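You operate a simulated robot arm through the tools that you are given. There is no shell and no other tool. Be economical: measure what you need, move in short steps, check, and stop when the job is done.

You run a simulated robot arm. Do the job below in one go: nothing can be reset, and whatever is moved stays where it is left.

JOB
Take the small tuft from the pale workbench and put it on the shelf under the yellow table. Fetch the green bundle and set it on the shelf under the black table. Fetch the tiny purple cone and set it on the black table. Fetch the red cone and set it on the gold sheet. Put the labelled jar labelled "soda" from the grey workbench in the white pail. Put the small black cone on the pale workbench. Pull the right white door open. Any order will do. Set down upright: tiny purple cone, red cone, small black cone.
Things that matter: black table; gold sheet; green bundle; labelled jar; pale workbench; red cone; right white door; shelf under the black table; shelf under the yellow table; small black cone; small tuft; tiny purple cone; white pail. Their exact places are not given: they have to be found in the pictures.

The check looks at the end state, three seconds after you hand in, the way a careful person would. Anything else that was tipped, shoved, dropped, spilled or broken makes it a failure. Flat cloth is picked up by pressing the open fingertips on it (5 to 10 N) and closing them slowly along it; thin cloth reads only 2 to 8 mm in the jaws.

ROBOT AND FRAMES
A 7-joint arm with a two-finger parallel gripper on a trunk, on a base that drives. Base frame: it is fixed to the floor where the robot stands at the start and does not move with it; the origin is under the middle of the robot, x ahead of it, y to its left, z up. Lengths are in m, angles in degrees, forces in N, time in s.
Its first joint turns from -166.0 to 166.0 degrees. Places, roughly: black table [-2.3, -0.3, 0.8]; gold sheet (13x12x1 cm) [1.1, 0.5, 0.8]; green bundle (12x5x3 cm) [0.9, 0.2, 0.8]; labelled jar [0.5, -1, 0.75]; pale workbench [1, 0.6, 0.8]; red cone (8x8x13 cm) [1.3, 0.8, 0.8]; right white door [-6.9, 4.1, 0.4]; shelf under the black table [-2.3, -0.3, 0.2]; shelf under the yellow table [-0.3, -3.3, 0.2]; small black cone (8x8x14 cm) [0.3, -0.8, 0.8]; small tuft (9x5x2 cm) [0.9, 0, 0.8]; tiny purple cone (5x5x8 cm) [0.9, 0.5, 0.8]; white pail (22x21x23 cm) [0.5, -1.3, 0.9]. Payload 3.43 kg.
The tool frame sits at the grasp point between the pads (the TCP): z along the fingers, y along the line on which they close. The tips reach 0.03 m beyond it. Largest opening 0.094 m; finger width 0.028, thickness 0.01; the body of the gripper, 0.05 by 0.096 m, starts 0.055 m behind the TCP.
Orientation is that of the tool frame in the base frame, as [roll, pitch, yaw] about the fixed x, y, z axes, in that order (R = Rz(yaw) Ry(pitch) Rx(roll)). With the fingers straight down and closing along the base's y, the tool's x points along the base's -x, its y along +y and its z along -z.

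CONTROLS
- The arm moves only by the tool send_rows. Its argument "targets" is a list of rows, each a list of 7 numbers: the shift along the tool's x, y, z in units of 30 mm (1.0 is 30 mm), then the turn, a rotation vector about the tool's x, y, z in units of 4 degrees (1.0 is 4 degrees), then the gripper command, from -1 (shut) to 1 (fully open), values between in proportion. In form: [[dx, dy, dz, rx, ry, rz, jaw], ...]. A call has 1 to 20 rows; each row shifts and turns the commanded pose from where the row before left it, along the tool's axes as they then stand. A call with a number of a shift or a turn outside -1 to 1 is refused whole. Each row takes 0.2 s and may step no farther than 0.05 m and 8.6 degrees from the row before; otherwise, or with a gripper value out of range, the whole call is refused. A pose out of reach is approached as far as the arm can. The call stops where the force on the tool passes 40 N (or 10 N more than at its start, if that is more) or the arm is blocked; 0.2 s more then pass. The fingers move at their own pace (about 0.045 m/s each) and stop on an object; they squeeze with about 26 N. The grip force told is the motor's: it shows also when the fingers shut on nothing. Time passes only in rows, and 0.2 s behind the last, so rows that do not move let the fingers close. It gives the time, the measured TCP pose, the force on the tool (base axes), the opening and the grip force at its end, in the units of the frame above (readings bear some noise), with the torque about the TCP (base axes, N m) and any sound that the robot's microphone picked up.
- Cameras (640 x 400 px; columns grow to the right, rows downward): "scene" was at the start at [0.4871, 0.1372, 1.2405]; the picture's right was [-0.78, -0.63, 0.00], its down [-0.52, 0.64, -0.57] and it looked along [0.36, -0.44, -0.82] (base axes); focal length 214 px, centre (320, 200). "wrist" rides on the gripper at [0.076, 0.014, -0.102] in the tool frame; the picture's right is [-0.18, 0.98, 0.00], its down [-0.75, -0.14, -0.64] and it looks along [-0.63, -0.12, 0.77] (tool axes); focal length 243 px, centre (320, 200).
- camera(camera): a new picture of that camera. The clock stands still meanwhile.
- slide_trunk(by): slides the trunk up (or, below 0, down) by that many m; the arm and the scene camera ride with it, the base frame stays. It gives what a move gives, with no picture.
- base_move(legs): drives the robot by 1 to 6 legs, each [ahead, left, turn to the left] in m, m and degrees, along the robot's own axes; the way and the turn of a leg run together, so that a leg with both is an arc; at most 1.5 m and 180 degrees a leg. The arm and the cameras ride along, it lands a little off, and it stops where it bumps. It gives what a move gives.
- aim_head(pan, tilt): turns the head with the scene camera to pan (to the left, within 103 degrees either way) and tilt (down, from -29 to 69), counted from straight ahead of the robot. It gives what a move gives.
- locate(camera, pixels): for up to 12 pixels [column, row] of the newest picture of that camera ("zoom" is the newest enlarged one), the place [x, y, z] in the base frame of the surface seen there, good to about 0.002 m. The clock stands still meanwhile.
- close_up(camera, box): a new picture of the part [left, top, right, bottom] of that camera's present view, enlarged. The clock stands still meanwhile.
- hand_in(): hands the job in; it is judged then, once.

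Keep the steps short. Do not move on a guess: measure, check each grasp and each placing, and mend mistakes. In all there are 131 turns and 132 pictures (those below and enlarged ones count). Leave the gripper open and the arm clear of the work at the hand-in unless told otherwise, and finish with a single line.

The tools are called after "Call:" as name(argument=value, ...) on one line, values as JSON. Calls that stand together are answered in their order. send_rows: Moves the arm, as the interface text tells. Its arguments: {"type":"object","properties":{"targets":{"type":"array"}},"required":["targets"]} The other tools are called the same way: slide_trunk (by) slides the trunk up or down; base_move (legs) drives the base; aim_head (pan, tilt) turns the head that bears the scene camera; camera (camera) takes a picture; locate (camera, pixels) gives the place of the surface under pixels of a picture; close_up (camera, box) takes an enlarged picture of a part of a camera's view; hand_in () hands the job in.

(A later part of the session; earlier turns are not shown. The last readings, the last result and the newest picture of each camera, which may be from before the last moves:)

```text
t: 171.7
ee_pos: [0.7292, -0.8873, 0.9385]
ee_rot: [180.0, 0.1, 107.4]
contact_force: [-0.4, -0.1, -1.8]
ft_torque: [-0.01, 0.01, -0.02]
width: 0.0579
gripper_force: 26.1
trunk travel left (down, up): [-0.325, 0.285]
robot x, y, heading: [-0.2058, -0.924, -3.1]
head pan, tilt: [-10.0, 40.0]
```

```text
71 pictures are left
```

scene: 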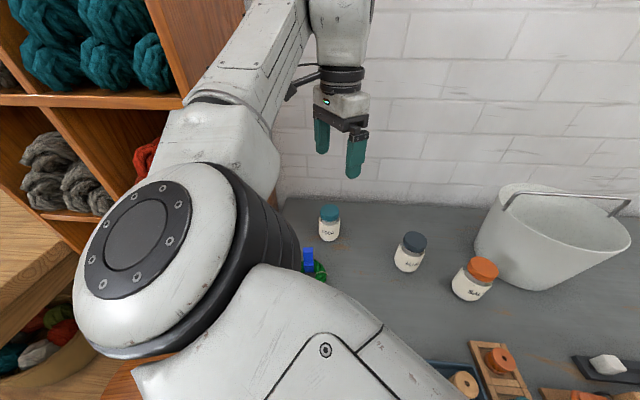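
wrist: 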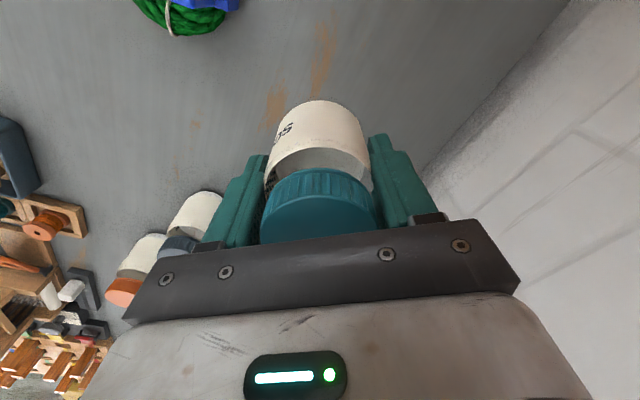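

Jar held. Lift to z 1.135 and carry toward the pail.

Call:
send_rows(targets=[[0, 0, -1, 0, 0, 0, -1], [0, 0, -1, 0, 0, 0, -1], [0, 0, -1, 0, 0, 0, -1], [0, 0, -1, 0, 0, 0, -1], [0, 0, -1, 0, 0, 0, -1], [0, 0, -1, 0, 0, 0, -1], [0, 0, -0.6, 0, 0, 0, -1]])

Call:
send_rows(targets=[[-0.67, -0.734, 0, 0, 0, 0, -1], [-0.67, -0.734, 0, 0, 0, 0, -1], [-0.67, -0.734, 0, 0, 0, 0, -1], [-0.67, -0.734, 0, 0, 0, 0, -1], [-0.67, -0.734, 0, 0, 0, 0, -1], [-0.67, -0.734, 0, 0, 0, 0, -1], [-0.67, -0.734, 0, 0, 0, 0, -1], [-0.67, -0.734, 0, 0, 0, 0, -1], [-0.67, -0.734, 0, 0, 0, 0, -1], [-0.67, -0.734, 0, 0, 0, 0, -1], [-0.67, -0.734, 0, 0, 0, 0, -1], [-0.67, -0.734, 0, 0, 0, 0, -1]])

Call:
camera(camera="wrist")

Call:
camera(camera="scene")

```text
t: 173.3
ee_pos: [0.73, -0.8866, 1.1361]
ee_rot: [-180.0, 0.1, 107.3]
contact_force: [0.1, -0.9, -2.0]
ft_torque: [-0.02, -0.01, 0.0]
width: 0.0579
gripper_force: 26.3
trunk travel left (down, up): [-0.325, 0.285]
robot x, y, heading: [-0.201, -0.9203, -2.8]
head pan, tilt: [-10.0, 40.0]
```

```text
t: 175.9
ee_pos: [0.549, -1.1941, 1.1373]
ee_rot: [180.0, 0.2, 107.4]
contact_force: [0.1, 0.4, -2.7]
ft_torque: [-0.03, 0.0, 0.01]
width: 0.058
gripper_force: 25.6
trunk travel left (down, up): [-0.325, 0.285]
robot x, y, heading: [-0.2006, -0.9223, -2.8]
head pan, tilt: [-10.0, 40.0]
```

```text
70 pictures are left
```

wrist: 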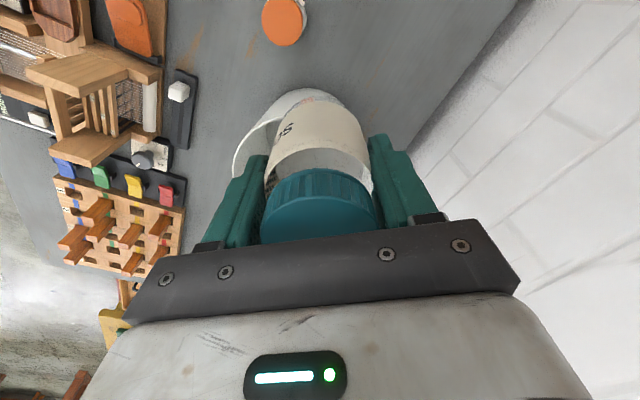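

```text
69 pictures are left
```

scene: 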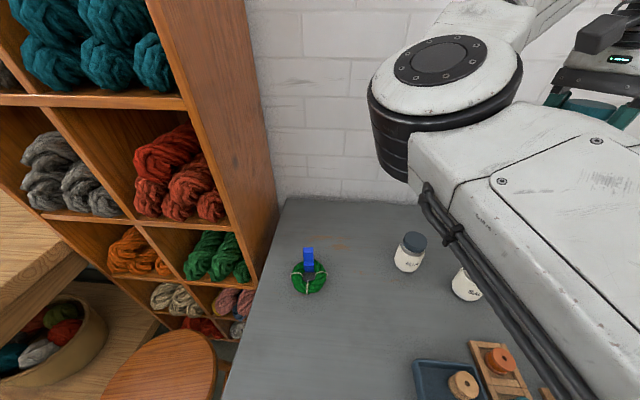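

Call:
aim_head(pan=-50, tilt=40)

Call:
camera(camera="scene")

```text
t: 177.0
ee_pos: [0.5493, -1.1953, 1.1356]
ee_rot: [179.9, 0.2, 107.4]
contact_force: [0.7, 0.1, -2.1]
ft_torque: [0.01, 0.02, 0.03]
width: 0.058
gripper_force: 26.4
trunk travel left (down, up): [-0.325, 0.285]
robot x, y, heading: [-0.2004, -0.9221, -3.4]
head pan, tilt: [-50.0, 40.0]
```

```text
68 pictures are left
```

scene: 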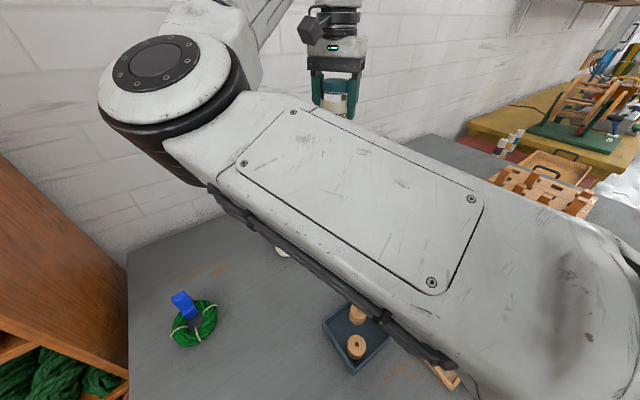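

The pail is hidden from the head; use the wrist view where its rim shows behind the jar.

Call:
close_up(camera="wrist", box=[200, 70, 400, 195])

Call:
locate(camera="wrist", pixels=[[290, 92], [255, 130], [240, 165], [270, 125], [265, 105]])

```text
3.20 times, centred on (300, 132) of wrist
```

zoom: 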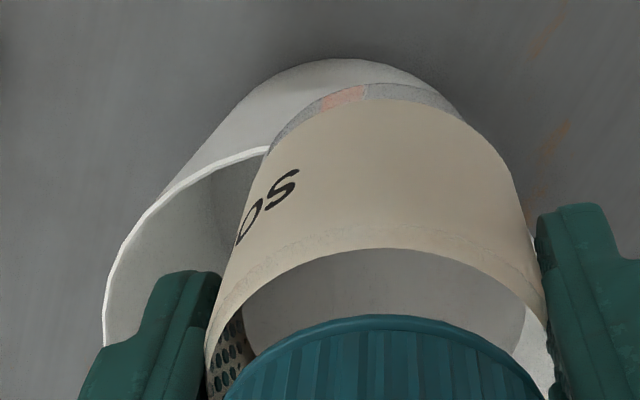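

```text
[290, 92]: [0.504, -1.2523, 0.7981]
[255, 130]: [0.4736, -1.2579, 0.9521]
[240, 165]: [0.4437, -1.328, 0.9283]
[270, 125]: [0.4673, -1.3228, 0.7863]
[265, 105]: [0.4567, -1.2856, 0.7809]
```

Pail centre computed ≈(0.55,-1.34), rim z≈0.96. Move over it and look again.

Call:
send_rows(targets=[[-0.92, -0.27, 0, 0, 0, 0, -1], [-0.92, -0.27, 0, 0, 0, 0, -1], [-0.92, -0.27, 0, 0, 0, 0, -1], [-0.92, -0.27, 0, 0, 0, 0, -1], [-0.92, -0.27, 0, 0, 0, 0, -1], [-0.4, 0, 0, 0, 0, 0, -1]])

Call:
camera(camera="wrist")

Call:
camera(camera="scene")

```text
t: 178.4
ee_pos: [0.5554, -1.352, 1.1368]
ee_rot: [-179.9, 0.2, 107.4]
contact_force: [0.1, 0.3, -1.4]
ft_torque: [0.0, -0.01, 0.01]
width: 0.0577
gripper_force: 25.6
trunk travel left (down, up): [-0.325, 0.285]
robot x, y, heading: [-0.1996, -0.9212, -3.0]
head pan, tilt: [-50.0, 40.0]
```

```text
66 pictures are left
```

wrist: 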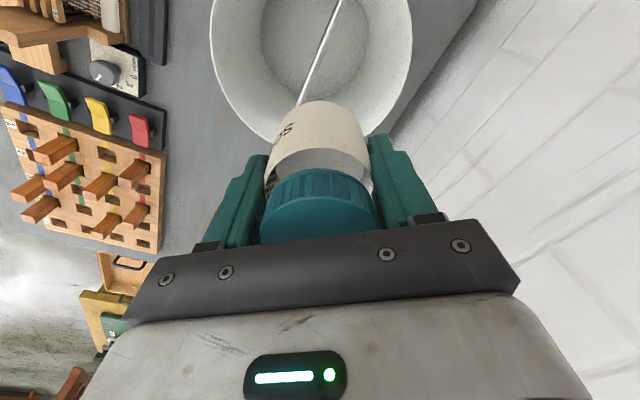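

```text
65 pictures are left
```

scene: 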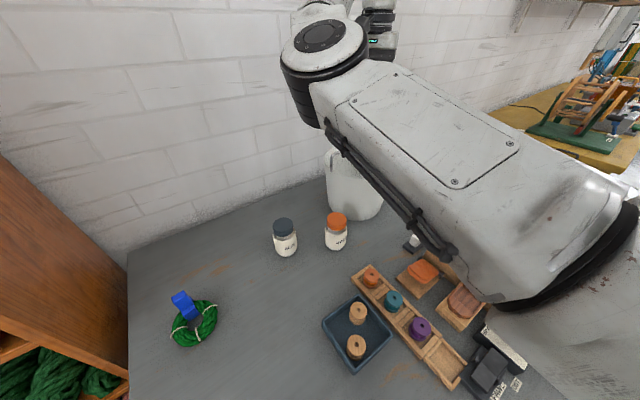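

The handle bar crosses the opening at (340,0)–(300,105). Measure it and the rim.

Call:
locate(camera="wrist", pixels=[[323, 45], [311, 78], [335, 14], [303, 98], [212, 50], [411, 50], [240, 115], [390, 100], [262, 40], [355, 60], [300, 60]])

Call:
close_up(camera="wrist", box=[190, 0, 430, 150])

```text
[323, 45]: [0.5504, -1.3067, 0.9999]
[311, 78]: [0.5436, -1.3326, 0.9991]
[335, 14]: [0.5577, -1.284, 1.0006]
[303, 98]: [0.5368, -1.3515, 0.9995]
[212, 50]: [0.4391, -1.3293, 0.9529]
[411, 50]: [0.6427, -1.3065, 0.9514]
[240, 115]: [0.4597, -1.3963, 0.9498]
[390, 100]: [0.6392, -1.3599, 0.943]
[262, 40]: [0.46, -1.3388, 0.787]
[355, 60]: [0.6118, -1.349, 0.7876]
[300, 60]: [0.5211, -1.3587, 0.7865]
```

```text
2.67 times, centred on (310, 75) of wrist
```

zoom: 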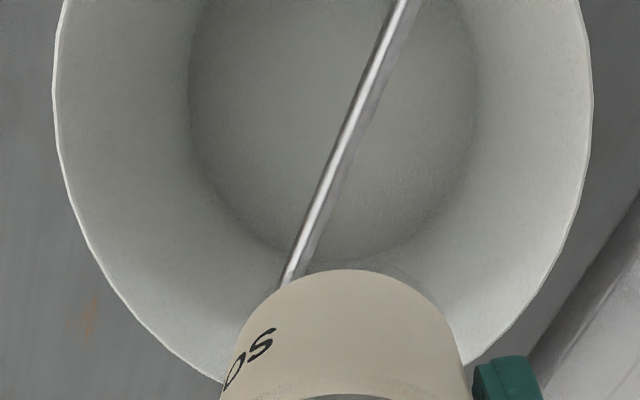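

The handle stands upright with its bar at z 1.0 through the middle. I'll set the jar in the robot-side half: turn the tool so it closes parallel to the bar (yaw 163), then shift to (0.497,-1.313).

Call:
send_rows(targets=[[0, 0, 0, 0, 0, -1, -1], [0, 0, 0, 0, 0, -1, -1], [0, 0, 0, 0, 0, -1, -1], [0, 0, 0, 0, 0, -1, -1], [0, 0, 0, 0, 0, -1, -1], [0, 0, 0, 0, 0, -1, -1], [0, 0, 0, 0, 0, -1, -1], [0, 0, 0, 0, 0, -1, -1], [0, 0, 0, 0, 0, -1, -1], [0, 0, 0, 0, 0, -1, -1], [0, 0, 0, 0, 0, -1, -1], [0, 0, 0, 0, 0, -1, -1], [0, 0, 0, 0, 0, -1, -1], [0, 0, 0, 0, 0, -0.9, -1]])

```text
t: 181.4
ee_pos: [0.5551, -1.3515, 1.1396]
ee_rot: [-180.0, 0.1, 162.9]
contact_force: [0.2, 0.5, -1.4]
ft_torque: [0.02, 0.01, -0.02]
width: 0.0578
gripper_force: 26.0
trunk travel left (down, up): [-0.325, 0.285]
robot x, y, heading: [-0.2016, -0.9236, -3.0]
head pan, tilt: [-50.0, 40.0]
```

Call:
send_rows(targets=[[0.742, 0.22, 0, 0, 0, 0, -1], [0.742, 0.22, 0, 0, 0, 0, -1], [0.742, 0.22, 0, 0, 0, 0, -1]])

Call:
camera(camera="wrist")

Call:
camera(camera="scene")

```text
t: 182.2
ee_pos: [0.4975, -1.3131, 1.1403]
ee_rot: [-180.0, 0.0, 163.0]
contact_force: [-0.2, 0.5, -2.3]
ft_torque: [0.01, -0.03, 0.03]
width: 0.0577
gripper_force: 26.2
trunk travel left (down, up): [-0.325, 0.285]
robot x, y, heading: [-0.2039, -0.9218, -2.8]
head pan, tilt: [-50.0, 40.0]
```

```text
63 pictures are left
```

wrist: 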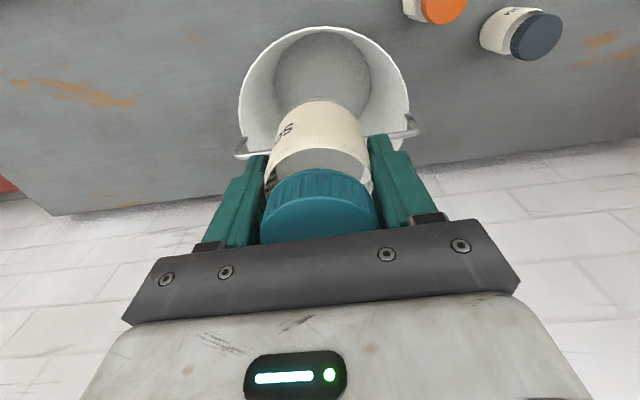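

```text
62 pictures are left
```

scene: 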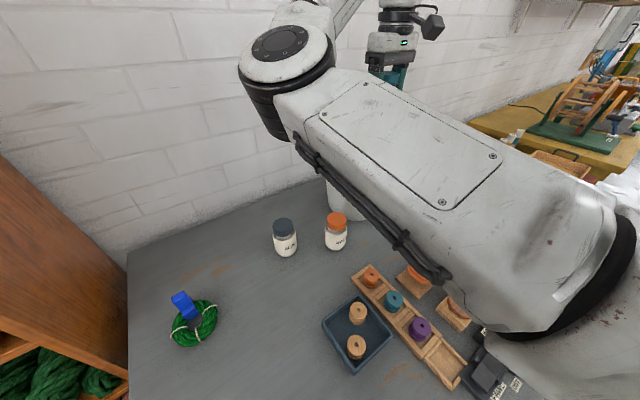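

Bar is clearly behind the jar. Lower into the pail to z 0.95 and check.

Call:
send_rows(targets=[[0, 0, 0.9, 0, 0, 0, -1], [0, 0, 0.9, 0, 0, 0, -1], [0, 0, 0.9, 0, 0, 0, -1], [0, 0, 0.9, 0, 0, 0, -1], [0, 0, 0.9, 0, 0, 0, -1], [0, 0, 0.9, 0, 0, 0, -1], [0, 0, 0.9, 0, 0, 0, -1]])

Call:
camera(camera="wrist")

```text
t: 183.8
ee_pos: [0.4974, -1.3139, 0.9515]
ee_rot: [-179.9, 0.1, 163.0]
contact_force: [-0.3, 0.2, -2.8]
ft_torque: [0.0, 0.02, -0.03]
width: 0.058
gripper_force: 26.1
trunk travel left (down, up): [-0.325, 0.285]
robot x, y, heading: [-0.2021, -0.924, -3.0]
head pan, tilt: [-50.0, 40.0]
```

```text
61 pictures are left
```

wrist: 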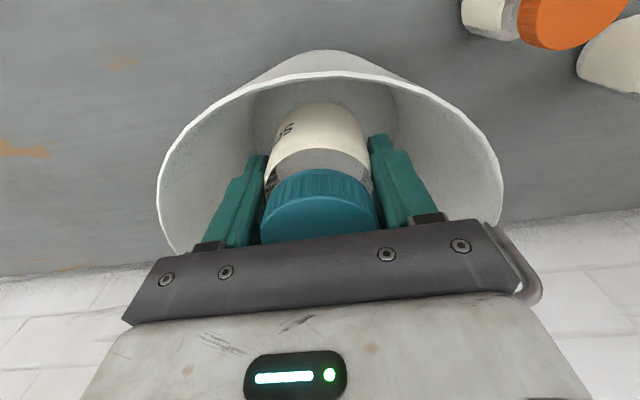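

Fits. Lower another 55 mm.

Call:
send_rows(targets=[[0, 0, 0.5, 0, 0, 0, -1], [0, 0, 0.5, 0, 0, 0, -1], [0, 0, 0.4, 0, 0, 0, -1], [0, 0, 0.4, 0, 0, 0, -1]])

Call:
camera(camera="wrist")

```text
t: 184.8
ee_pos: [0.4969, -1.314, 0.8952]
ee_rot: [-179.9, 0.2, 163.0]
contact_force: [0.0, 0.2, -1.8]
ft_torque: [-0.03, 0.0, 0.03]
width: 0.0578
gripper_force: 26.1
trunk travel left (down, up): [-0.325, 0.285]
robot x, y, heading: [-0.1984, -0.9239, -3.0]
head pan, tilt: [-50.0, 40.0]
```

```text
60 pictures are left
```

wrist: 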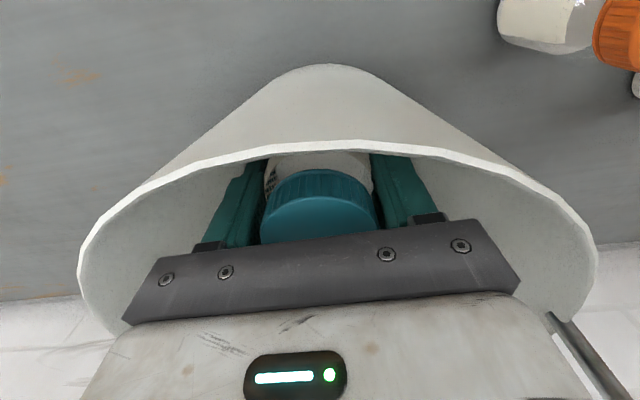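

No contact. 20 mm more, watching force.

Call:
send_rows(targets=[[0, 0, 0.25, 0, 0, 0, -1], [0, 0, 0.25, 0, 0, 0, -1], [0, 0, 0.15, 0, 0, 0, -1]])

```text
t: 185.6
ee_pos: [0.4967, -1.3145, 0.8746]
ee_rot: [-179.8, 0.1, 163.1]
contact_force: [0.3, 0.6, -2.1]
ft_torque: [-0.01, 0.01, -0.02]
width: 0.0578
gripper_force: 25.7
trunk travel left (down, up): [-0.325, 0.285]
robot x, y, heading: [-0.2028, -0.9216, -3.1]
head pan, tilt: [-50.0, 40.0]
```

Release (limited opening) and rise straight up.

Call:
send_rows(targets=[[0, 0, 0, 0, 0, 0, 0.25], [0, 0, 0, 0, 0, 0, 0.4], [0, 0, 0, 0, 0, 0, 0.6], [0, 0, 0, 0, 0, 0, 0.6], [0, 0, -0.6, 0, 0, 0, 0.6], [0, 0, -1, 0, 0, 0, 0.6], [0, 0, -1, 0, 0, 0, 0.6], [0, 0, -1, 0, 0, 0, 0.6], [0, 0, -1, 0, 0, 0, 0.6], [0, 0, -1, 0, 0, 0, 0.6], [0, 0, -1, 0, 0, 0, 0.6], [0, 0, -1, 0, 0, 0, 0.6]])

Call:
camera(camera="wrist")

```text
t: 188.2
ee_pos: [0.4957, -1.3123, 1.1044]
ee_rot: [-179.9, 0.1, 162.9]
contact_force: [-0.5, 0.0, 0.5]
ft_torque: [0.0, 0.0, -0.01]
width: 0.0751
gripper_force: 0.1
trunk travel left (down, up): [-0.325, 0.285]
robot x, y, heading: [-0.1993, -0.9226, -2.7]
head pan, tilt: [-50.0, 40.0]
```

```text
59 pictures are left
```

wrist: 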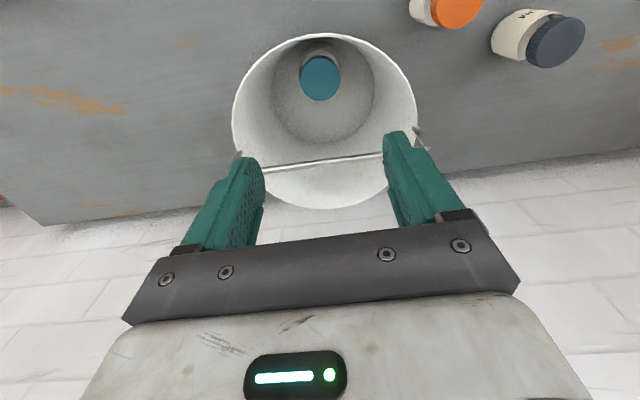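

The soda jar stands upright in the pail. Now the black cone: back off and shift left.

Call:
base_move(legs=[[-0.29, 0, 0], [0, 0.27, 0]])

Call:
camera(camera="wrist")

Call:
aim_head(pan=0, tilt=45)

Call:
camera(camera="scene")

```text
t: 191.7
ee_pos: [0.2178, -1.0294, 1.1048]
ee_rot: [-179.9, 0.1, 162.7]
contact_force: [-0.3, 0.4, 0.0]
ft_torque: [0.0, 0.01, -0.01]
width: 0.0753
gripper_force: 0.0
trunk travel left (down, up): [-0.325, 0.285]
robot x, y, heading: [-0.4784, -0.6349, -3.4]
head pan, tilt: [-50.0, 40.0]
```

```text
58 pictures are left
```

wrist: 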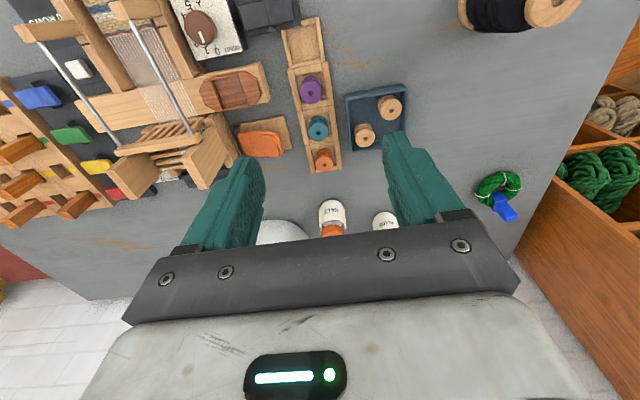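

```text
t: 192.9
ee_pos: [0.2177, -1.0305, 1.1062]
ee_rot: [-179.9, 0.0, 162.8]
contact_force: [0.1, 0.2, 0.6]
ft_torque: [0.02, 0.0, 0.01]
width: 0.0753
gripper_force: 0.1
trunk travel left (down, up): [-0.325, 0.285]
robot x, y, heading: [-0.4772, -0.6343, -3.3]
head pan, tilt: [0.0, 45.0]
```

```text
57 pictures are left
```

scene: 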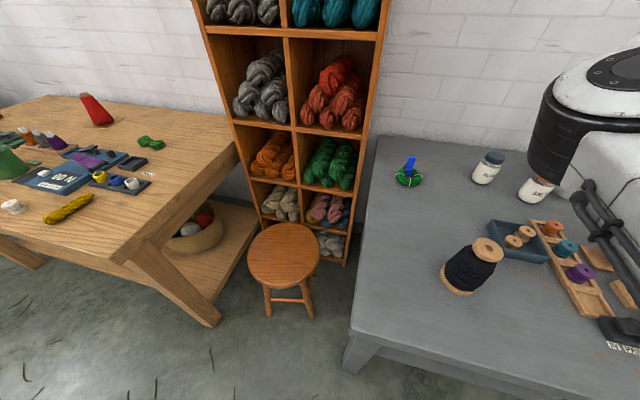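

The black item has a wooden top and base. Take a closer look and measure.

Call:
close_up(camera="scene", box=[420, 215, 548, 310])

Call:
locate(camera="scene", pixels=[[488, 250], [474, 246], [502, 248], [490, 240], [486, 262], [465, 270], [455, 290], [445, 275]])

```text
4.21 times, centred on (484, 262) of scene
```

zoom: 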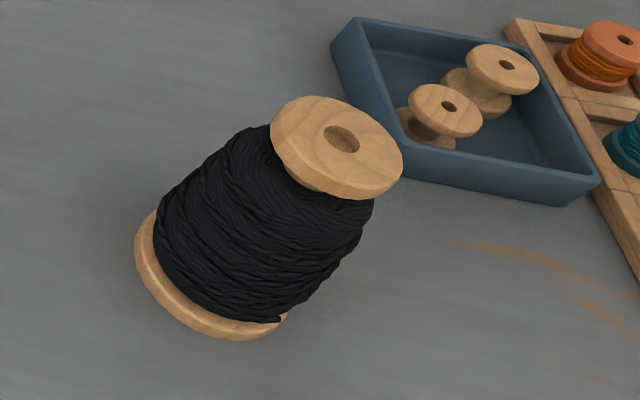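

```text
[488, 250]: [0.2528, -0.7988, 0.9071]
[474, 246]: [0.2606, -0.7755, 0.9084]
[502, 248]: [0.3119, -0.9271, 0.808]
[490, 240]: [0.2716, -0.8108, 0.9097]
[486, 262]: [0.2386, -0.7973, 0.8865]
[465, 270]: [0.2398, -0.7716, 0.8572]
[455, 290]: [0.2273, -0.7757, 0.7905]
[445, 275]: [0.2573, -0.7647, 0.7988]
```

It's the black cone: top flange centre (0.254,-0.800), top z 0.908. Move above it.

Call:
send_rows(targets=[[0.142, 0.96, 0, 0, 0, 0, 1], [0.142, 0.96, 0, 0, 0, 0, 1], [0.142, 0.96, 0, 0, 0, 0, 1], [0.142, 0.96, 0, 0, 0, 0, 1], [0.142, 0.96, 0, 0, 0, 0, 1], [0.142, 0.96, 0, 0, 0, 0, 1], [0.142, 0.96, 0, 0, 0, 0, 1], [0.142, 0.96, 0, 0, 0, 0, 1]])

Call:
camera(camera="wrist")

```text
t: 194.7
ee_pos: [0.2528, -0.8009, 1.1057]
ee_rot: [-179.8, 0.1, 162.7]
contact_force: [0.0, 0.4, -0.1]
ft_torque: [0.02, 0.0, -0.01]
width: 0.0937
gripper_force: 0.1
trunk travel left (down, up): [-0.325, 0.285]
robot x, y, heading: [-0.4761, -0.6347, -3.3]
head pan, tilt: [0.0, 45.0]
```

```text
55 pictures are left
```

wrist: 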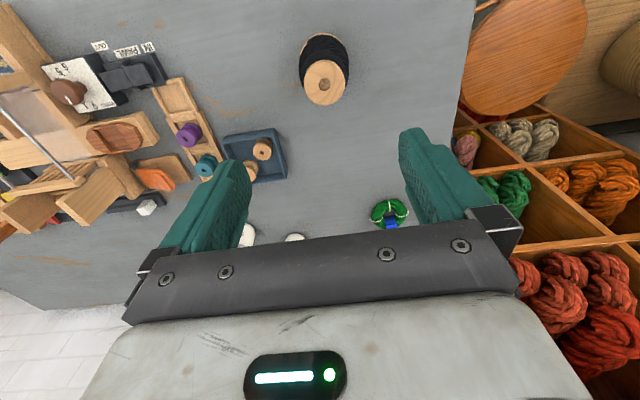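

Call:
locate(camera="wrist", pixels=[[325, 82], [306, 82], [345, 82], [325, 64], [325, 102]])

Call:
send_rows(targets=[[0, 0, 0.9, 0, 0, 0, 1], [0, 0, 0.9, 0, 0, 0, 1], [0, 0, 0.9, 0, 0, 0, 1], [0, 0, 0.9, 0, 0, 0, 1]])

```text
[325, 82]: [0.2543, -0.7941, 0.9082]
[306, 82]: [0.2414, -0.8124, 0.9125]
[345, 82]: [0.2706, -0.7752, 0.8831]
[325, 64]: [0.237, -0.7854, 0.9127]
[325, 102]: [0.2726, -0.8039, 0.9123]
```

```text
t: 195.7
ee_pos: [0.2547, -0.7973, 0.9961]
ee_rot: [-179.9, 0.1, 162.8]
contact_force: [-0.4, -1.0, 1.1]
ft_torque: [-0.02, -0.03, -0.03]
width: 0.0941
gripper_force: 0.0
trunk travel left (down, up): [-0.325, 0.285]
robot x, y, heading: [-0.4815, -0.6346, -3.4]
head pan, tilt: [0.0, 45.0]
```

Centre (0.254,-0.795). Lower to 0.876 and close.

Call:
send_rows(targets=[[0, 0.1, 0.9, 0, 0, 0, 1], [0, 0, 0.9, 0, 0, 0, 1], [0, 0, 0.9, 0, 0, 0, 1], [0, 0, 0.9, 0, 0, 0, 1], [0, 0, 0.4, 0, 0, 0, 1], [0, 0, 0, 0, 0, 0, 0.3], [0, 0, 0, 0, 0, 0, -0.2], [0, 0, 0, 0, 0, 0, -0.6], [0, 0, 0, 0, 0, 0, -1], [0, 0, 0, 0, 0, 0, -1], [0, 0, 0, 0, 0, 0, -1]])

Call:
send_rows(targets=[[0, 0, -0.3, 0, 0, 0, -1], [0, 0, -0.5, 0, 0, 0, -1], [0, 0, -0.7, 0, 0, 0, -1], [0, 0, -0.9, 0, 0, 0, -1], [0, 0, -0.9, 0, 0, 0, -1]])

Call:
camera(camera="wrist")

```text
t: 198.1
ee_pos: [0.2546, -0.7973, 0.8766]
ee_rot: [-179.9, 0.2, 162.7]
contact_force: [0.4, -0.6, 0.3]
ft_torque: [0.0, 0.03, -0.05]
width: 0.0609
gripper_force: 26.3
trunk travel left (down, up): [-0.325, 0.285]
robot x, y, heading: [-0.4758, -0.6364, -3.2]
head pan, tilt: [0.0, 45.0]
```

```text
t: 199.3
ee_pos: [0.2537, -0.7969, 0.9762]
ee_rot: [-179.8, 0.0, 162.7]
contact_force: [-0.7, -0.5, -1.8]
ft_torque: [0.01, 0.01, -0.01]
width: 0.0609
gripper_force: 26.6
trunk travel left (down, up): [-0.325, 0.285]
robot x, y, heading: [-0.4786, -0.6355, -3.2]
head pan, tilt: [0.0, 45.0]
```

```text
54 pictures are left
```

wrist: 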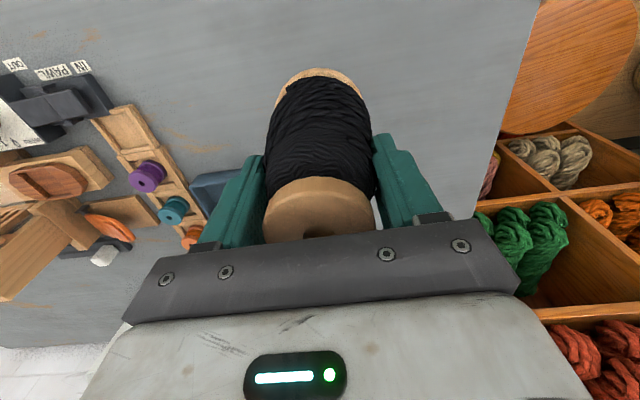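

Held firmly (61 mm, no slip). Choose a free spot on the pale bench: check points near where the tuft was.

Call:
send_rows(targets=[[0, 0, -1, 0, 0, 0, -1], [0, 0, -1, 0, 0, 0, -1], [0, 0, -1, 0, 0, 0, -1], [0, 0, -1, 0, 0, 0, -1], [0, 0, -0.8, 0, 0, 0, -1]])

Call:
locate(camera="scene", pixels=[[190, 150], [205, 150], [175, 165], [150, 174], [133, 183], [170, 195], [185, 200], [225, 160], [140, 215], [230, 140], [285, 240], [150, 142]])

```text
t: 200.5
ee_pos: [0.2546, -0.7969, 1.1203]
ee_rot: [-179.8, 0.1, 162.6]
contact_force: [-0.1, -0.9, -3.1]
ft_torque: [-0.04, -0.02, 0.0]
width: 0.0606
gripper_force: 26.5
trunk travel left (down, up): [-0.325, 0.285]
robot x, y, heading: [-0.4796, -0.6391, -3.4]
head pan, tilt: [0.0, 45.0]
```

```text
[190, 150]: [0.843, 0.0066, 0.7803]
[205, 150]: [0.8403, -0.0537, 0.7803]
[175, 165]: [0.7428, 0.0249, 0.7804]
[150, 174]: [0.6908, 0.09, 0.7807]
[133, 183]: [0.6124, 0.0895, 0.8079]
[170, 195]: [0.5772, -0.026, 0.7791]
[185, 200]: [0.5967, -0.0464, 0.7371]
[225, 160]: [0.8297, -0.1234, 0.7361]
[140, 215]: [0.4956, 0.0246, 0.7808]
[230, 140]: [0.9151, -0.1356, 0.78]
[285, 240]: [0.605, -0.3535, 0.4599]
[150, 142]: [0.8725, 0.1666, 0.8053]
```

Free spot at (0.75,0.00). Drive left then forward so the cone arrives above it (cone bottom at z≈1.02 during travel).

Call:
base_move(legs=[[0, 0.825, 0], [0.44, 0, 0]])

Call:
camera(camera="wrist")

```text
t: 207.1
ee_pos: [0.741, -0.0299, 1.1205]
ee_rot: [-179.8, 0.1, 161.8]
contact_force: [-0.6, -0.2, -2.6]
ft_torque: [-0.03, 0.0, -0.01]
width: 0.0606
gripper_force: 26.2
trunk travel left (down, up): [-0.325, 0.285]
robot x, y, heading: [0.0137, 0.1439, -4.3]
head pan, tilt: [0.0, 45.0]
```

```text
53 pictures are left
```

wrist: 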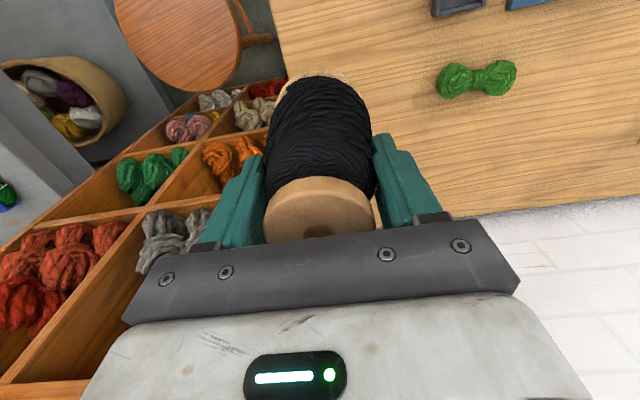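

Call:
send_rows(targets=[[-0.09, 0.73, 0, 0, 0, 0, -1], [-0.09, 0.73, 0, 0, 0, 0, -1], [0, 0, 0.9, 0, 0, 0, -1], [0, 0, 0.9, 0, 0, 0, -1], [0, 0, 0.9, 0, 0, 0, -1], [0, 0, 0.9, 0, 0, 0, -1], [0, 0, 0.9, 0, 0, 0, -1], [0, 0, 0.9, 0, 0, 0, -1], [0, 0, 0.9, 0, 0, 0, -1], [0, 0, 0.9, 0, 0, 0, -1]])

Call:
camera(camera="wrist")

```text
t: 209.3
ee_pos: [0.7616, 0.0087, 0.9017]
ee_rot: [-179.9, 0.1, 161.7]
contact_force: [1.2, -0.6, -3.3]
ft_torque: [-0.01, -0.03, 0.03]
width: 0.0608
gripper_force: 26.0
trunk travel left (down, up): [-0.325, 0.285]
robot x, y, heading: [0.0117, 0.1488, -4.4]
head pan, tilt: [0.0, 45.0]
```

```text
52 pictures are left
```

wrist: 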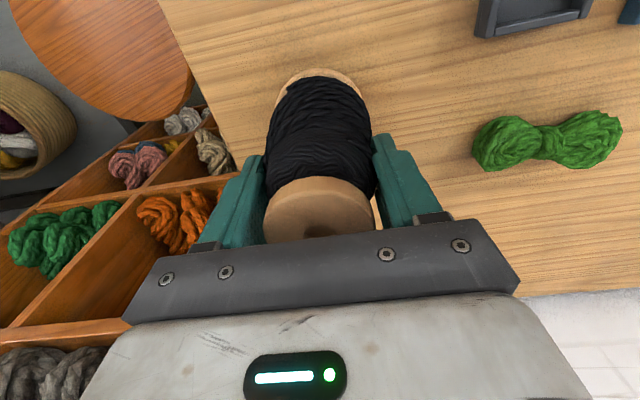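

Free space below. Lower the last ~25 mm in fine steps until contact.

Call:
send_rows(targets=[[0, 0, 0.4, 0, 0, 0, -1], [0, 0, 0.25, 0, 0, 0, -1], [0, 0, 0.1, 0, 0, 0, -1], [0, 0, 0.06, 0, 0, 0, -1], [0, 0, 0.04, 0, 0, 0, -1], [0, 0, 0, 0, 0, 0, -1]])

```text
t: 210.7
ee_pos: [0.7615, 0.0093, 0.8778]
ee_rot: [-179.9, 0.1, 161.7]
contact_force: [0.2, -0.1, -2.3]
ft_torque: [0.01, -0.01, -0.03]
width: 0.0605
gripper_force: 26.2
trunk travel left (down, up): [-0.325, 0.285]
robot x, y, heading: [0.008, 0.144, -4.5]
head pan, tilt: [0.0, 45.0]
```

Call:
send_rows(targets=[[0, 0, 0.05, 0, 0, 0, -1], [0, 0, 0.04, 0, 0, 0, -1], [0, 0, 0, 0, 0, 0, -1]])

```text
t: 211.5
ee_pos: [0.7613, 0.0083, 0.877]
ee_rot: [-179.8, 0.1, 161.7]
contact_force: [3.4, 0.8, 16.8]
ft_torque: [0.26, 0.17, -0.02]
width: 0.0608
gripper_force: 25.4
trunk travel left (down, up): [-0.325, 0.285]
robot x, y, heading: [0.0141, 0.1437, -4.2]
head pan, tilt: [0.0, 45.0]
```

Contact. Open and rise.

Call:
send_rows(targets=[[0, 0, -0.04, 0, 0, 0, -1], [0, 0, 0, 0, 0, 0, 0.4], [0, 0, 0, 0, 0, 0, 0.7], [0, 0, 0, 0, 0, 0, 1], [0, 0, 0, 0, 0, 0, 1], [0, 0, -0.3, 0, 0, 0, 1], [0, 0, -0.9, 0, 0, 0, 1], [0, 0, -0.9, 0, 0, 0, 1], [0, 0, -0.9, 0, 0, 0, 1], [0, 0, -0.9, 0, 0, 0, 1], [0, 0, -0.9, 0, 0, 0, 1], [0, 0, -0.9, 0, 0, 0, 1]])

Call:
camera(camera="wrist")

```text
t: 214.1
ee_pos: [0.761, 0.0116, 1.0466]
ee_rot: [-179.9, 0.2, 161.6]
contact_force: [-0.2, 0.2, 0.5]
ft_torque: [0.01, 0.03, 0.02]
width: 0.0941
gripper_force: 0.1
trunk travel left (down, up): [-0.325, 0.285]
robot x, y, heading: [0.0098, 0.1423, -4.4]
head pan, tilt: [0.0, 45.0]
```

```text
51 pictures are left
```

wrist: 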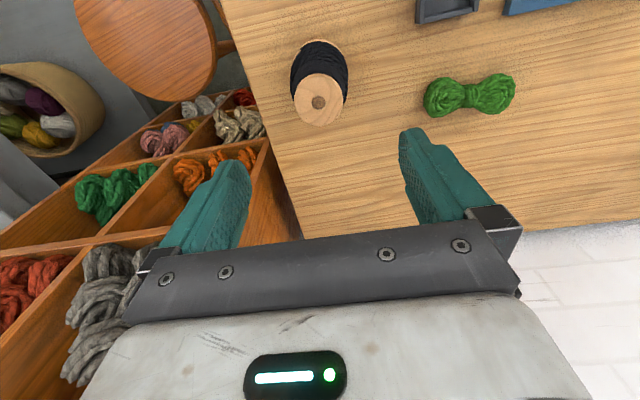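

Black cone stands upright on the bench. Now the green bundle at (468,95): measure it.

Call:
locate(camera="wrist", pixels=[[430, 100], [443, 97], [468, 95], [492, 93], [511, 90], [470, 86], [470, 105], [443, 80], [445, 115]])

Call:
send_rows(targets=[[0, 0, 0, 0, 0, 1, 1], [0, 0, 0, 0, 0, 1, 1], [0, 0, 0, 0, 0, 1, 1], [0, 0, 0, 0, 0, 1, 1], [0, 0, 0, 0, 0, 1, 1], [0, 0, 0, 0, 0, 1, 1], [0, 0, 0, 0, 0, 1, 1], [0, 0, 0, 0, 0, 1, 1], [0, 0, 0, 0, 0, 1, 1], [0, 0, 0, 0, 0, 1, 1], [0, 0, 0, 0, 0, 1, 1], [0, 0, 0, 0, 0, 1, 1], [0, 0, 0, 0, 0, 1, 1], [0, 0, 0, 0, 0, 1, 1], [0, 0, 0, 0, 0, 1, 1], [0, 0, 0, 0, 0, 1, 1], [0, 0, 0, 0, 0, 1, 1], [0, 0, 0, 0, 0, 1, 1], [0, 0, 0, 0, 0, 1, 1], [0, 0, 0, 0, 0, 1, 1]])

```text
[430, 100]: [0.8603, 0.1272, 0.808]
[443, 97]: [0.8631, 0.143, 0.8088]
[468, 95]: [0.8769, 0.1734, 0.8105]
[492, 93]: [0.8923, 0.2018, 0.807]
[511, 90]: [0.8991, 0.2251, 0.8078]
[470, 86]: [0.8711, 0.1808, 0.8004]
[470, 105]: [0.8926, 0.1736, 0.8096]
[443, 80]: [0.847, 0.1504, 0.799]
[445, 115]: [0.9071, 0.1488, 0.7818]
```

```text
t: 218.3
ee_pos: [0.7606, 0.0098, 1.0485]
ee_rot: [180.0, 0.2, 81.6]
contact_force: [0.7, -0.1, 0.3]
ft_torque: [0.0, 0.0, -0.02]
width: 0.0941
gripper_force: 0.0
trunk travel left (down, up): [-0.325, 0.285]
robot x, y, heading: [0.0108, 0.1448, -4.4]
head pan, tilt: [0.0, 45.0]
```

Bundle waist centre (0.880,0.176), axis 68°. Finish the turn and move above it.

Call:
send_rows(targets=[[0, 0, 0, 0, 0, 1, 1], [0, 0, 0, 0, 0, 1, 1], [0, 0, 0, 0, 0, 1, 1], [0, 0, 0, 0, 0, 0.3, 1], [0.943, 0.236, 0, 0, 0, 0, 1], [0.943, 0.236, 0, 0, 0, 0, 1], [0.943, 0.236, 0, 0, 0, 0, 1], [0.943, 0.236, 0, 0, 0, 0, 1], [0.943, 0.236, 0, 0, 0, 0, 1], [0.943, 0.236, 0, 0, 0, 0, 1], [0.943, 0.236, 0, 0, 0, 0, 1], [0, 0, 0.9, 0, 0, 0, 1], [0, 0, 0.9, 0, 0, 0, 1], [0, 0, 0.9, 0, 0, 0, 1], [0, 0, 0.9, 0, 0, 0, 1]])

Call:
camera(camera="wrist")

```text
t: 221.5
ee_pos: [0.882, 0.1747, 0.9371]
ee_rot: [179.9, 0.1, 68.5]
contact_force: [-0.3, 0.9, 0.1]
ft_torque: [0.01, 0.01, -0.01]
width: 0.094
gripper_force: 0.0
trunk travel left (down, up): [-0.325, 0.285]
robot x, y, heading: [0.0129, 0.1428, -4.3]
head pan, tilt: [0.0, 45.0]
```

```text
50 pictures are left
```

wrist: 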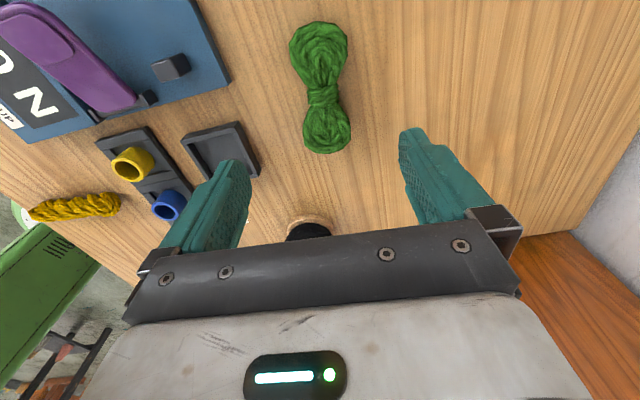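

Aligned. Lower and close on the bundle.

Call:
send_rows(targets=[[0, 0, 0.9, 0, 0, 0, 1], [0, 0, 0.9, 0, 0, 0, 1], [0, 0, 0.9, 0, 0, 0, 1], [0, 0, 0.9, 0, 0, 0, 1], [0, 0, 0.5, 0, 0, 0, 1], [0, 0, 0, 0, 0, 0, 0.3], [0, 0, 0, 0, 0, 0, -0.3], [0, 0, 0, 0, 0, 0, -1], [0, 0, 0, 0, 0, 0, -1], [0, 0, 0, 0, 0, 0, -1], [0, 0, 0, 0, 0, 0, -1]])

Call:
send_rows(targets=[[0, 0, -0.7, 0, 0, 0, -1], [0, 0, -0.9, 0, 0, 0, -1], [0, 0, -0.9, 0, 0, 0, -1], [0, 0, -0.9, 0, 0, 0, -1], [0, 0, -0.9, 0, 0, 0, -1], [0, 0, -0.9, 0, 0, 0, -1], [0, 0, -0.9, 0, 0, 0, -1], [0, 0, -0.9, 0, 0, 0, -1]])

Call:
camera(camera="wrist")

```text
t: 223.9
ee_pos: [0.8792, 0.1773, 0.8157]
ee_rot: [179.9, 0.1, 68.5]
contact_force: [-0.1, -0.2, 0.4]
ft_torque: [0.01, -0.01, 0.03]
width: 0.0497
gripper_force: 26.2
trunk travel left (down, up): [-0.325, 0.285]
robot x, y, heading: [0.0117, 0.1481, -4.3]
head pan, tilt: [0.0, 45.0]
```

```text
t: 225.7
ee_pos: [0.8778, 0.1761, 1.0286]
ee_rot: [179.9, 0.2, 68.4]
contact_force: [-0.3, -0.1, -0.4]
ft_torque: [0.0, -0.01, -0.03]
width: 0.049
gripper_force: 26.4
trunk travel left (down, up): [-0.325, 0.285]
robot x, y, heading: [0.0104, 0.1453, -4.2]
head pan, tilt: [0.0, 45.0]
```

```text
49 pictures are left
```

wrist: 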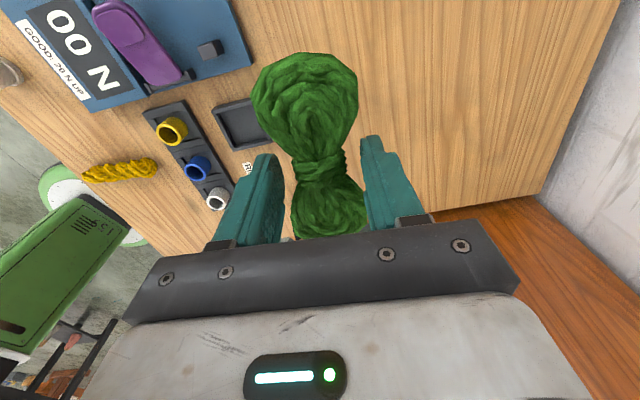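

Bundle held (49 mm). Retract, back away and turn to look at the black table side.

Call:
send_rows(targets=[[-0.35, -0.886, -0.2, 0, 0, 0, -1], [-0.35, -0.886, -0.2, 0, 0, 0, -1], [-0.35, -0.886, -0.2, 0, 0, 0, -1], [-0.35, -0.886, -0.2, 0, 0, 0, -1], [-0.35, -0.886, -0.2, 0, 0, 0, -1], [-0.35, -0.886, -0.2, 0, 0, 0, -1], [-0.35, -0.886, 0, 0, 0, 0, -1]])

Call:
base_move(legs=[[-0.45, 0, 0], [0, 0, -100]])

Call:
aim_head(pan=-75, tilt=30)

Call:
camera(camera="scene")

```text
t: 227.3
ee_pos: [0.6788, 0.1658, 1.0497]
ee_rot: [-179.4, 3.1, 67.1]
contact_force: [-0.2, 0.2, -0.2]
ft_torque: [0.0, -0.02, 0.03]
width: 0.0486
gripper_force: 26.3
trunk travel left (down, up): [-0.325, 0.285]
robot x, y, heading: [0.0104, 0.1459, -4.4]
head pan, tilt: [0.0, 45.0]
```

```text
t: 234.2
ee_pos: [-0.5315, -0.4831, 1.0504]
ee_rot: [-179.8, 3.3, -31.5]
contact_force: [-1.7, -0.3, -0.7]
ft_torque: [0.01, -0.03, 0.02]
width: 0.0487
gripper_force: 25.5
trunk travel left (down, up): [-0.325, 0.285]
robot x, y, heading: [-0.4425, 0.1749, -104.4]
head pan, tilt: [0.0, 45.0]
```

```text
t: 235.7
ee_pos: [-0.531, -0.483, 1.0518]
ee_rot: [-179.7, 3.4, -31.5]
contact_force: [-0.2, -1.0, 0.9]
ft_torque: [0.01, 0.04, 0.03]
width: 0.0486
gripper_force: 25.8
trunk travel left (down, up): [-0.325, 0.285]
robot x, y, heading: [-0.4459, 0.1816, -104.6]
head pan, tilt: [-75.0, 30.0]
```

```text
48 pictures are left
```

scene: 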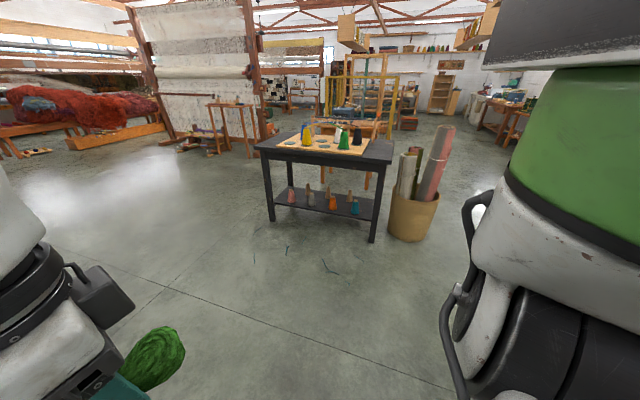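

The black table is in full view at (325,165). Measure its geometry.

Call:
close_up(camera="scene", box=[240, 110, 450, 250])

Call:
locate(camera="scene", pixels=[[256, 147], [390, 163], [273, 215], [372, 238], [280, 204], [366, 218], [340, 212], [412, 215], [345, 155], [300, 195], [400, 135], [380, 140]])

```text
2.86 times, centred on (345, 180) of scene
```

zoom: 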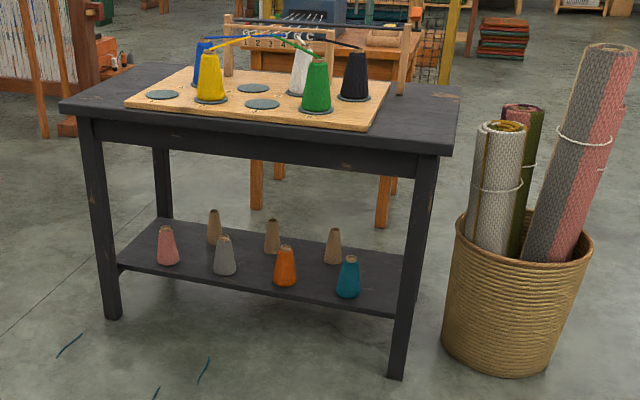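

```text
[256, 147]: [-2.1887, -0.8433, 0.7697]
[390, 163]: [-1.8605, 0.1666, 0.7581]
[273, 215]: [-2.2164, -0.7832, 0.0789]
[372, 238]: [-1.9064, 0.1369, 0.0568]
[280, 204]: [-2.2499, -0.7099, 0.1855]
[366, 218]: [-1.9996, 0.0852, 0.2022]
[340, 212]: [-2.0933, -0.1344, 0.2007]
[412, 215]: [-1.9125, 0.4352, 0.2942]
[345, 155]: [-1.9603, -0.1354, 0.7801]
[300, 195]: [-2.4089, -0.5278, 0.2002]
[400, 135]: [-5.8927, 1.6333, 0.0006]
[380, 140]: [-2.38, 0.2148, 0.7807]
```

Call:
locate(camera="zoom", pixels=[[168, 262], [224, 272], [285, 283], [348, 294], [214, 240], [272, 250], [333, 262], [118, 265], [160, 222], [395, 315], [200, 265], [404, 262]])

Call:
close_up(camera="scene", box=[260, 170, 400, 250])

```text
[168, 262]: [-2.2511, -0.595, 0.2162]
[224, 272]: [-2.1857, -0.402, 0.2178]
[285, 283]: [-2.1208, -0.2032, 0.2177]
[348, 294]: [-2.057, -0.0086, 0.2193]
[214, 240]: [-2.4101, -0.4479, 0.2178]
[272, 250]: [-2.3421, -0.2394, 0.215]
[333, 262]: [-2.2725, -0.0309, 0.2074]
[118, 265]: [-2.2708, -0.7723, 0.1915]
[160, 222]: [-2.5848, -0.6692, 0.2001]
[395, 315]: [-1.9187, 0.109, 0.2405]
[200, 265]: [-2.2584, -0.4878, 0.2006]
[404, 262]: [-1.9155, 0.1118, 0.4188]
```

```text
4.57 times, centred on (330, 210) of scene
```

zoom: 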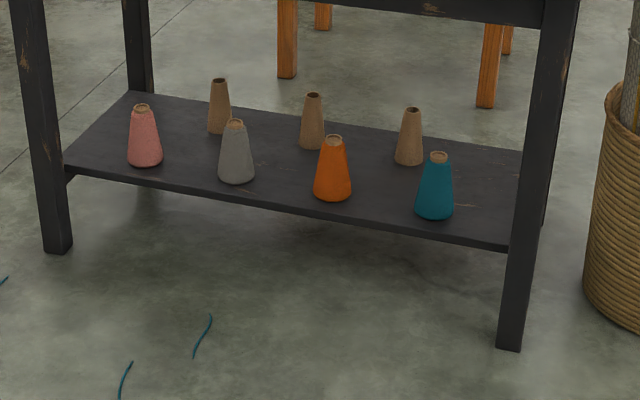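

Cones stand on the shelf at 0.205 m spacing; the gap between the grey (-2.19,-0.40) and orange (-2.12,-0.20) cones is the best place. Drive to a spot well in front and face the table (heading ≈161.6°).

Call:
base_move(legs=[[0.99, -0.2, 0], [0, 0, -93.8]])

Call:
slide_trunk(by=-0.3)

Call:
aim_head(pan=0, tilt=40)

Call:
camera(camera="scene")

```text
t: 244.9
ee_pos: [-1.5438, -0.5414, 1.0507]
ee_rot: [-179.7, 3.5, -129.0]
contact_force: [0.1, 0.0, -0.8]
ft_torque: [0.04, 0.02, -0.03]
width: 0.0488
gripper_force: 25.6
trunk travel left (down, up): [-0.325, 0.285]
robot x, y, heading: [-0.9015, -0.7133, 158.1]
head pan, tilt: [-75.0, 30.0]
```

```text
t: 247.9
ee_pos: [-1.5436, -0.5413, 0.7516]
ee_rot: [-179.8, 3.6, -129.0]
contact_force: [0.1, 0.3, 0.2]
ft_torque: [0.0, 0.01, 0.05]
width: 0.0488
gripper_force: 26.3
trunk travel left (down, up): [-0.025, 0.585]
robot x, y, heading: [-0.897, -0.7145, 158.0]
head pan, tilt: [-75.0, 30.0]
```

```text
t: 249.4
ee_pos: [-1.5439, -0.5423, 0.7518]
ee_rot: [-179.8, 3.5, -129.0]
contact_force: [-0.2, 0.8, -0.8]
ft_torque: [-0.01, -0.01, -0.01]
width: 0.0489
gripper_force: 26.3
trunk travel left (down, up): [-0.025, 0.585]
robot x, y, heading: [-0.9005, -0.7156, 158.2]
head pan, tilt: [0.0, 40.0]
```

```text
45 pictures are left
```

scene: 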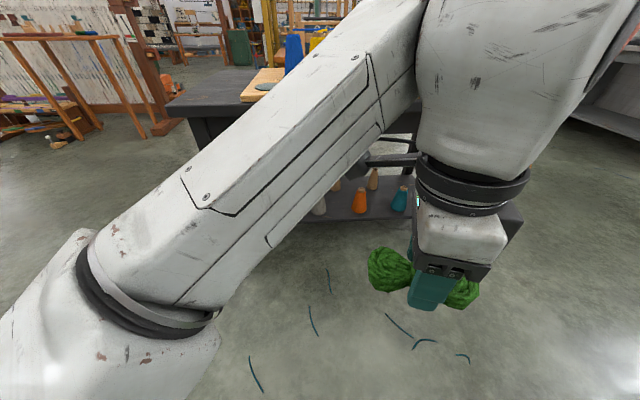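

Turn tool so the camera side points forward while lowering, then extend a bit.

Call:
send_rows(targets=[[0, 0, 0.5, 0, 0, 1, -1], [0, 0, 0.5, 0, 0, 1, -1], [0, 0, 0.5, 0, 0, 1, -1], [0, 0, 0.5, 0, 0, 1, -1], [0, 0, 0.5, 0, 0, 1, -1], [0, 0, 0.5, 0, 0, 1, -1], [0, 0, 0.5, 0, 0, 1, -1], [0, 0, 0.5, 0, 0, 1, -1], [0, 0, 0.5, 0, 0, 1, -1], [0, 0, 0.5, 0, 0, 1, -1], [0, 0, 0.5, 0, 0, 1, -1], [0, 0, 0.5, 0, 0, 1, -1], [0, 0, 0.5, 0, 0, 1, -1], [0, 0, 0.5, 0, 0, 1, -1], [0, 0, 0, 0, 0, 1, -1], [0, 0, 0, 0, 0, 1, -1], [0, 0, 0, 0, 0, 1, -1]])

Call:
send_rows(targets=[[1, 0, 0, 0, 0, 0, -1], [1, 0, 0, 0, 0, 0, -1], [1, 0, 0, 0, 0, 0, -1], [1, 0, 0, 0, 0, 0, -1], [1, 0, 0, 0, 0, 0, -1], [0, 0, 0, 0, 1, 0, -1], [0, 0, 0, 0, 1, 0, -1], [0, 0, 0, 0, 1, 0, -1], [0, 0, 0, 0, 1, 0, -1], [0, 0, 0, 0, 1, 0, -1], [0, 0, 0, 0, 1, 0, -1], [0, 0, 0, 0, 1, 0, -1], [0, 0, 0, 0, 1, 0, -1], [0, 0, 0, 0, 1, 0, -1], [0, 0, 0, 0, 1, 0, -1]])

Call:
camera(camera="scene")

```text
t: 253.0
ee_pos: [-1.5342, -0.5326, 0.5426]
ee_rot: [176.7, 1.5, 162.8]
contact_force: [-0.2, -0.6, -0.9]
ft_torque: [-0.01, -0.01, -0.04]
width: 0.0486
gripper_force: 26.6
trunk travel left (down, up): [-0.025, 0.585]
robot x, y, heading: [-0.8997, -0.7135, 158.0]
head pan, tilt: [0.0, 40.0]
```

```text
t: 256.2
ee_pos: [-1.6792, -0.488, 0.5381]
ee_rot: [176.1, -38.5, 165.5]
contact_force: [0.0, 0.1, -0.1]
ft_torque: [-0.01, 0.01, 0.01]
width: 0.0489
gripper_force: 25.8
trunk travel left (down, up): [-0.025, 0.585]
robot x, y, heading: [-0.8972, -0.7113, 158.2]
head pan, tilt: [0.0, 40.0]
```

```text
44 pictures are left
```

scene: 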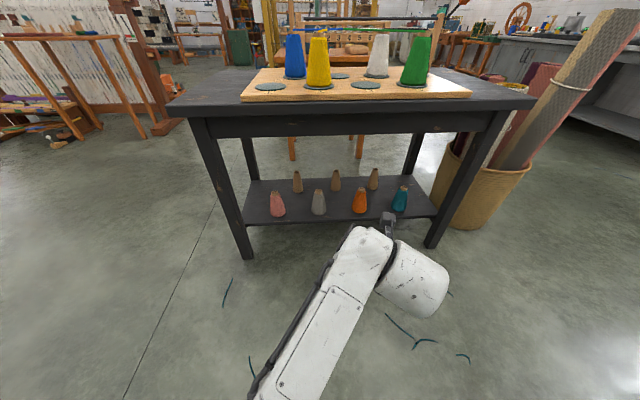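

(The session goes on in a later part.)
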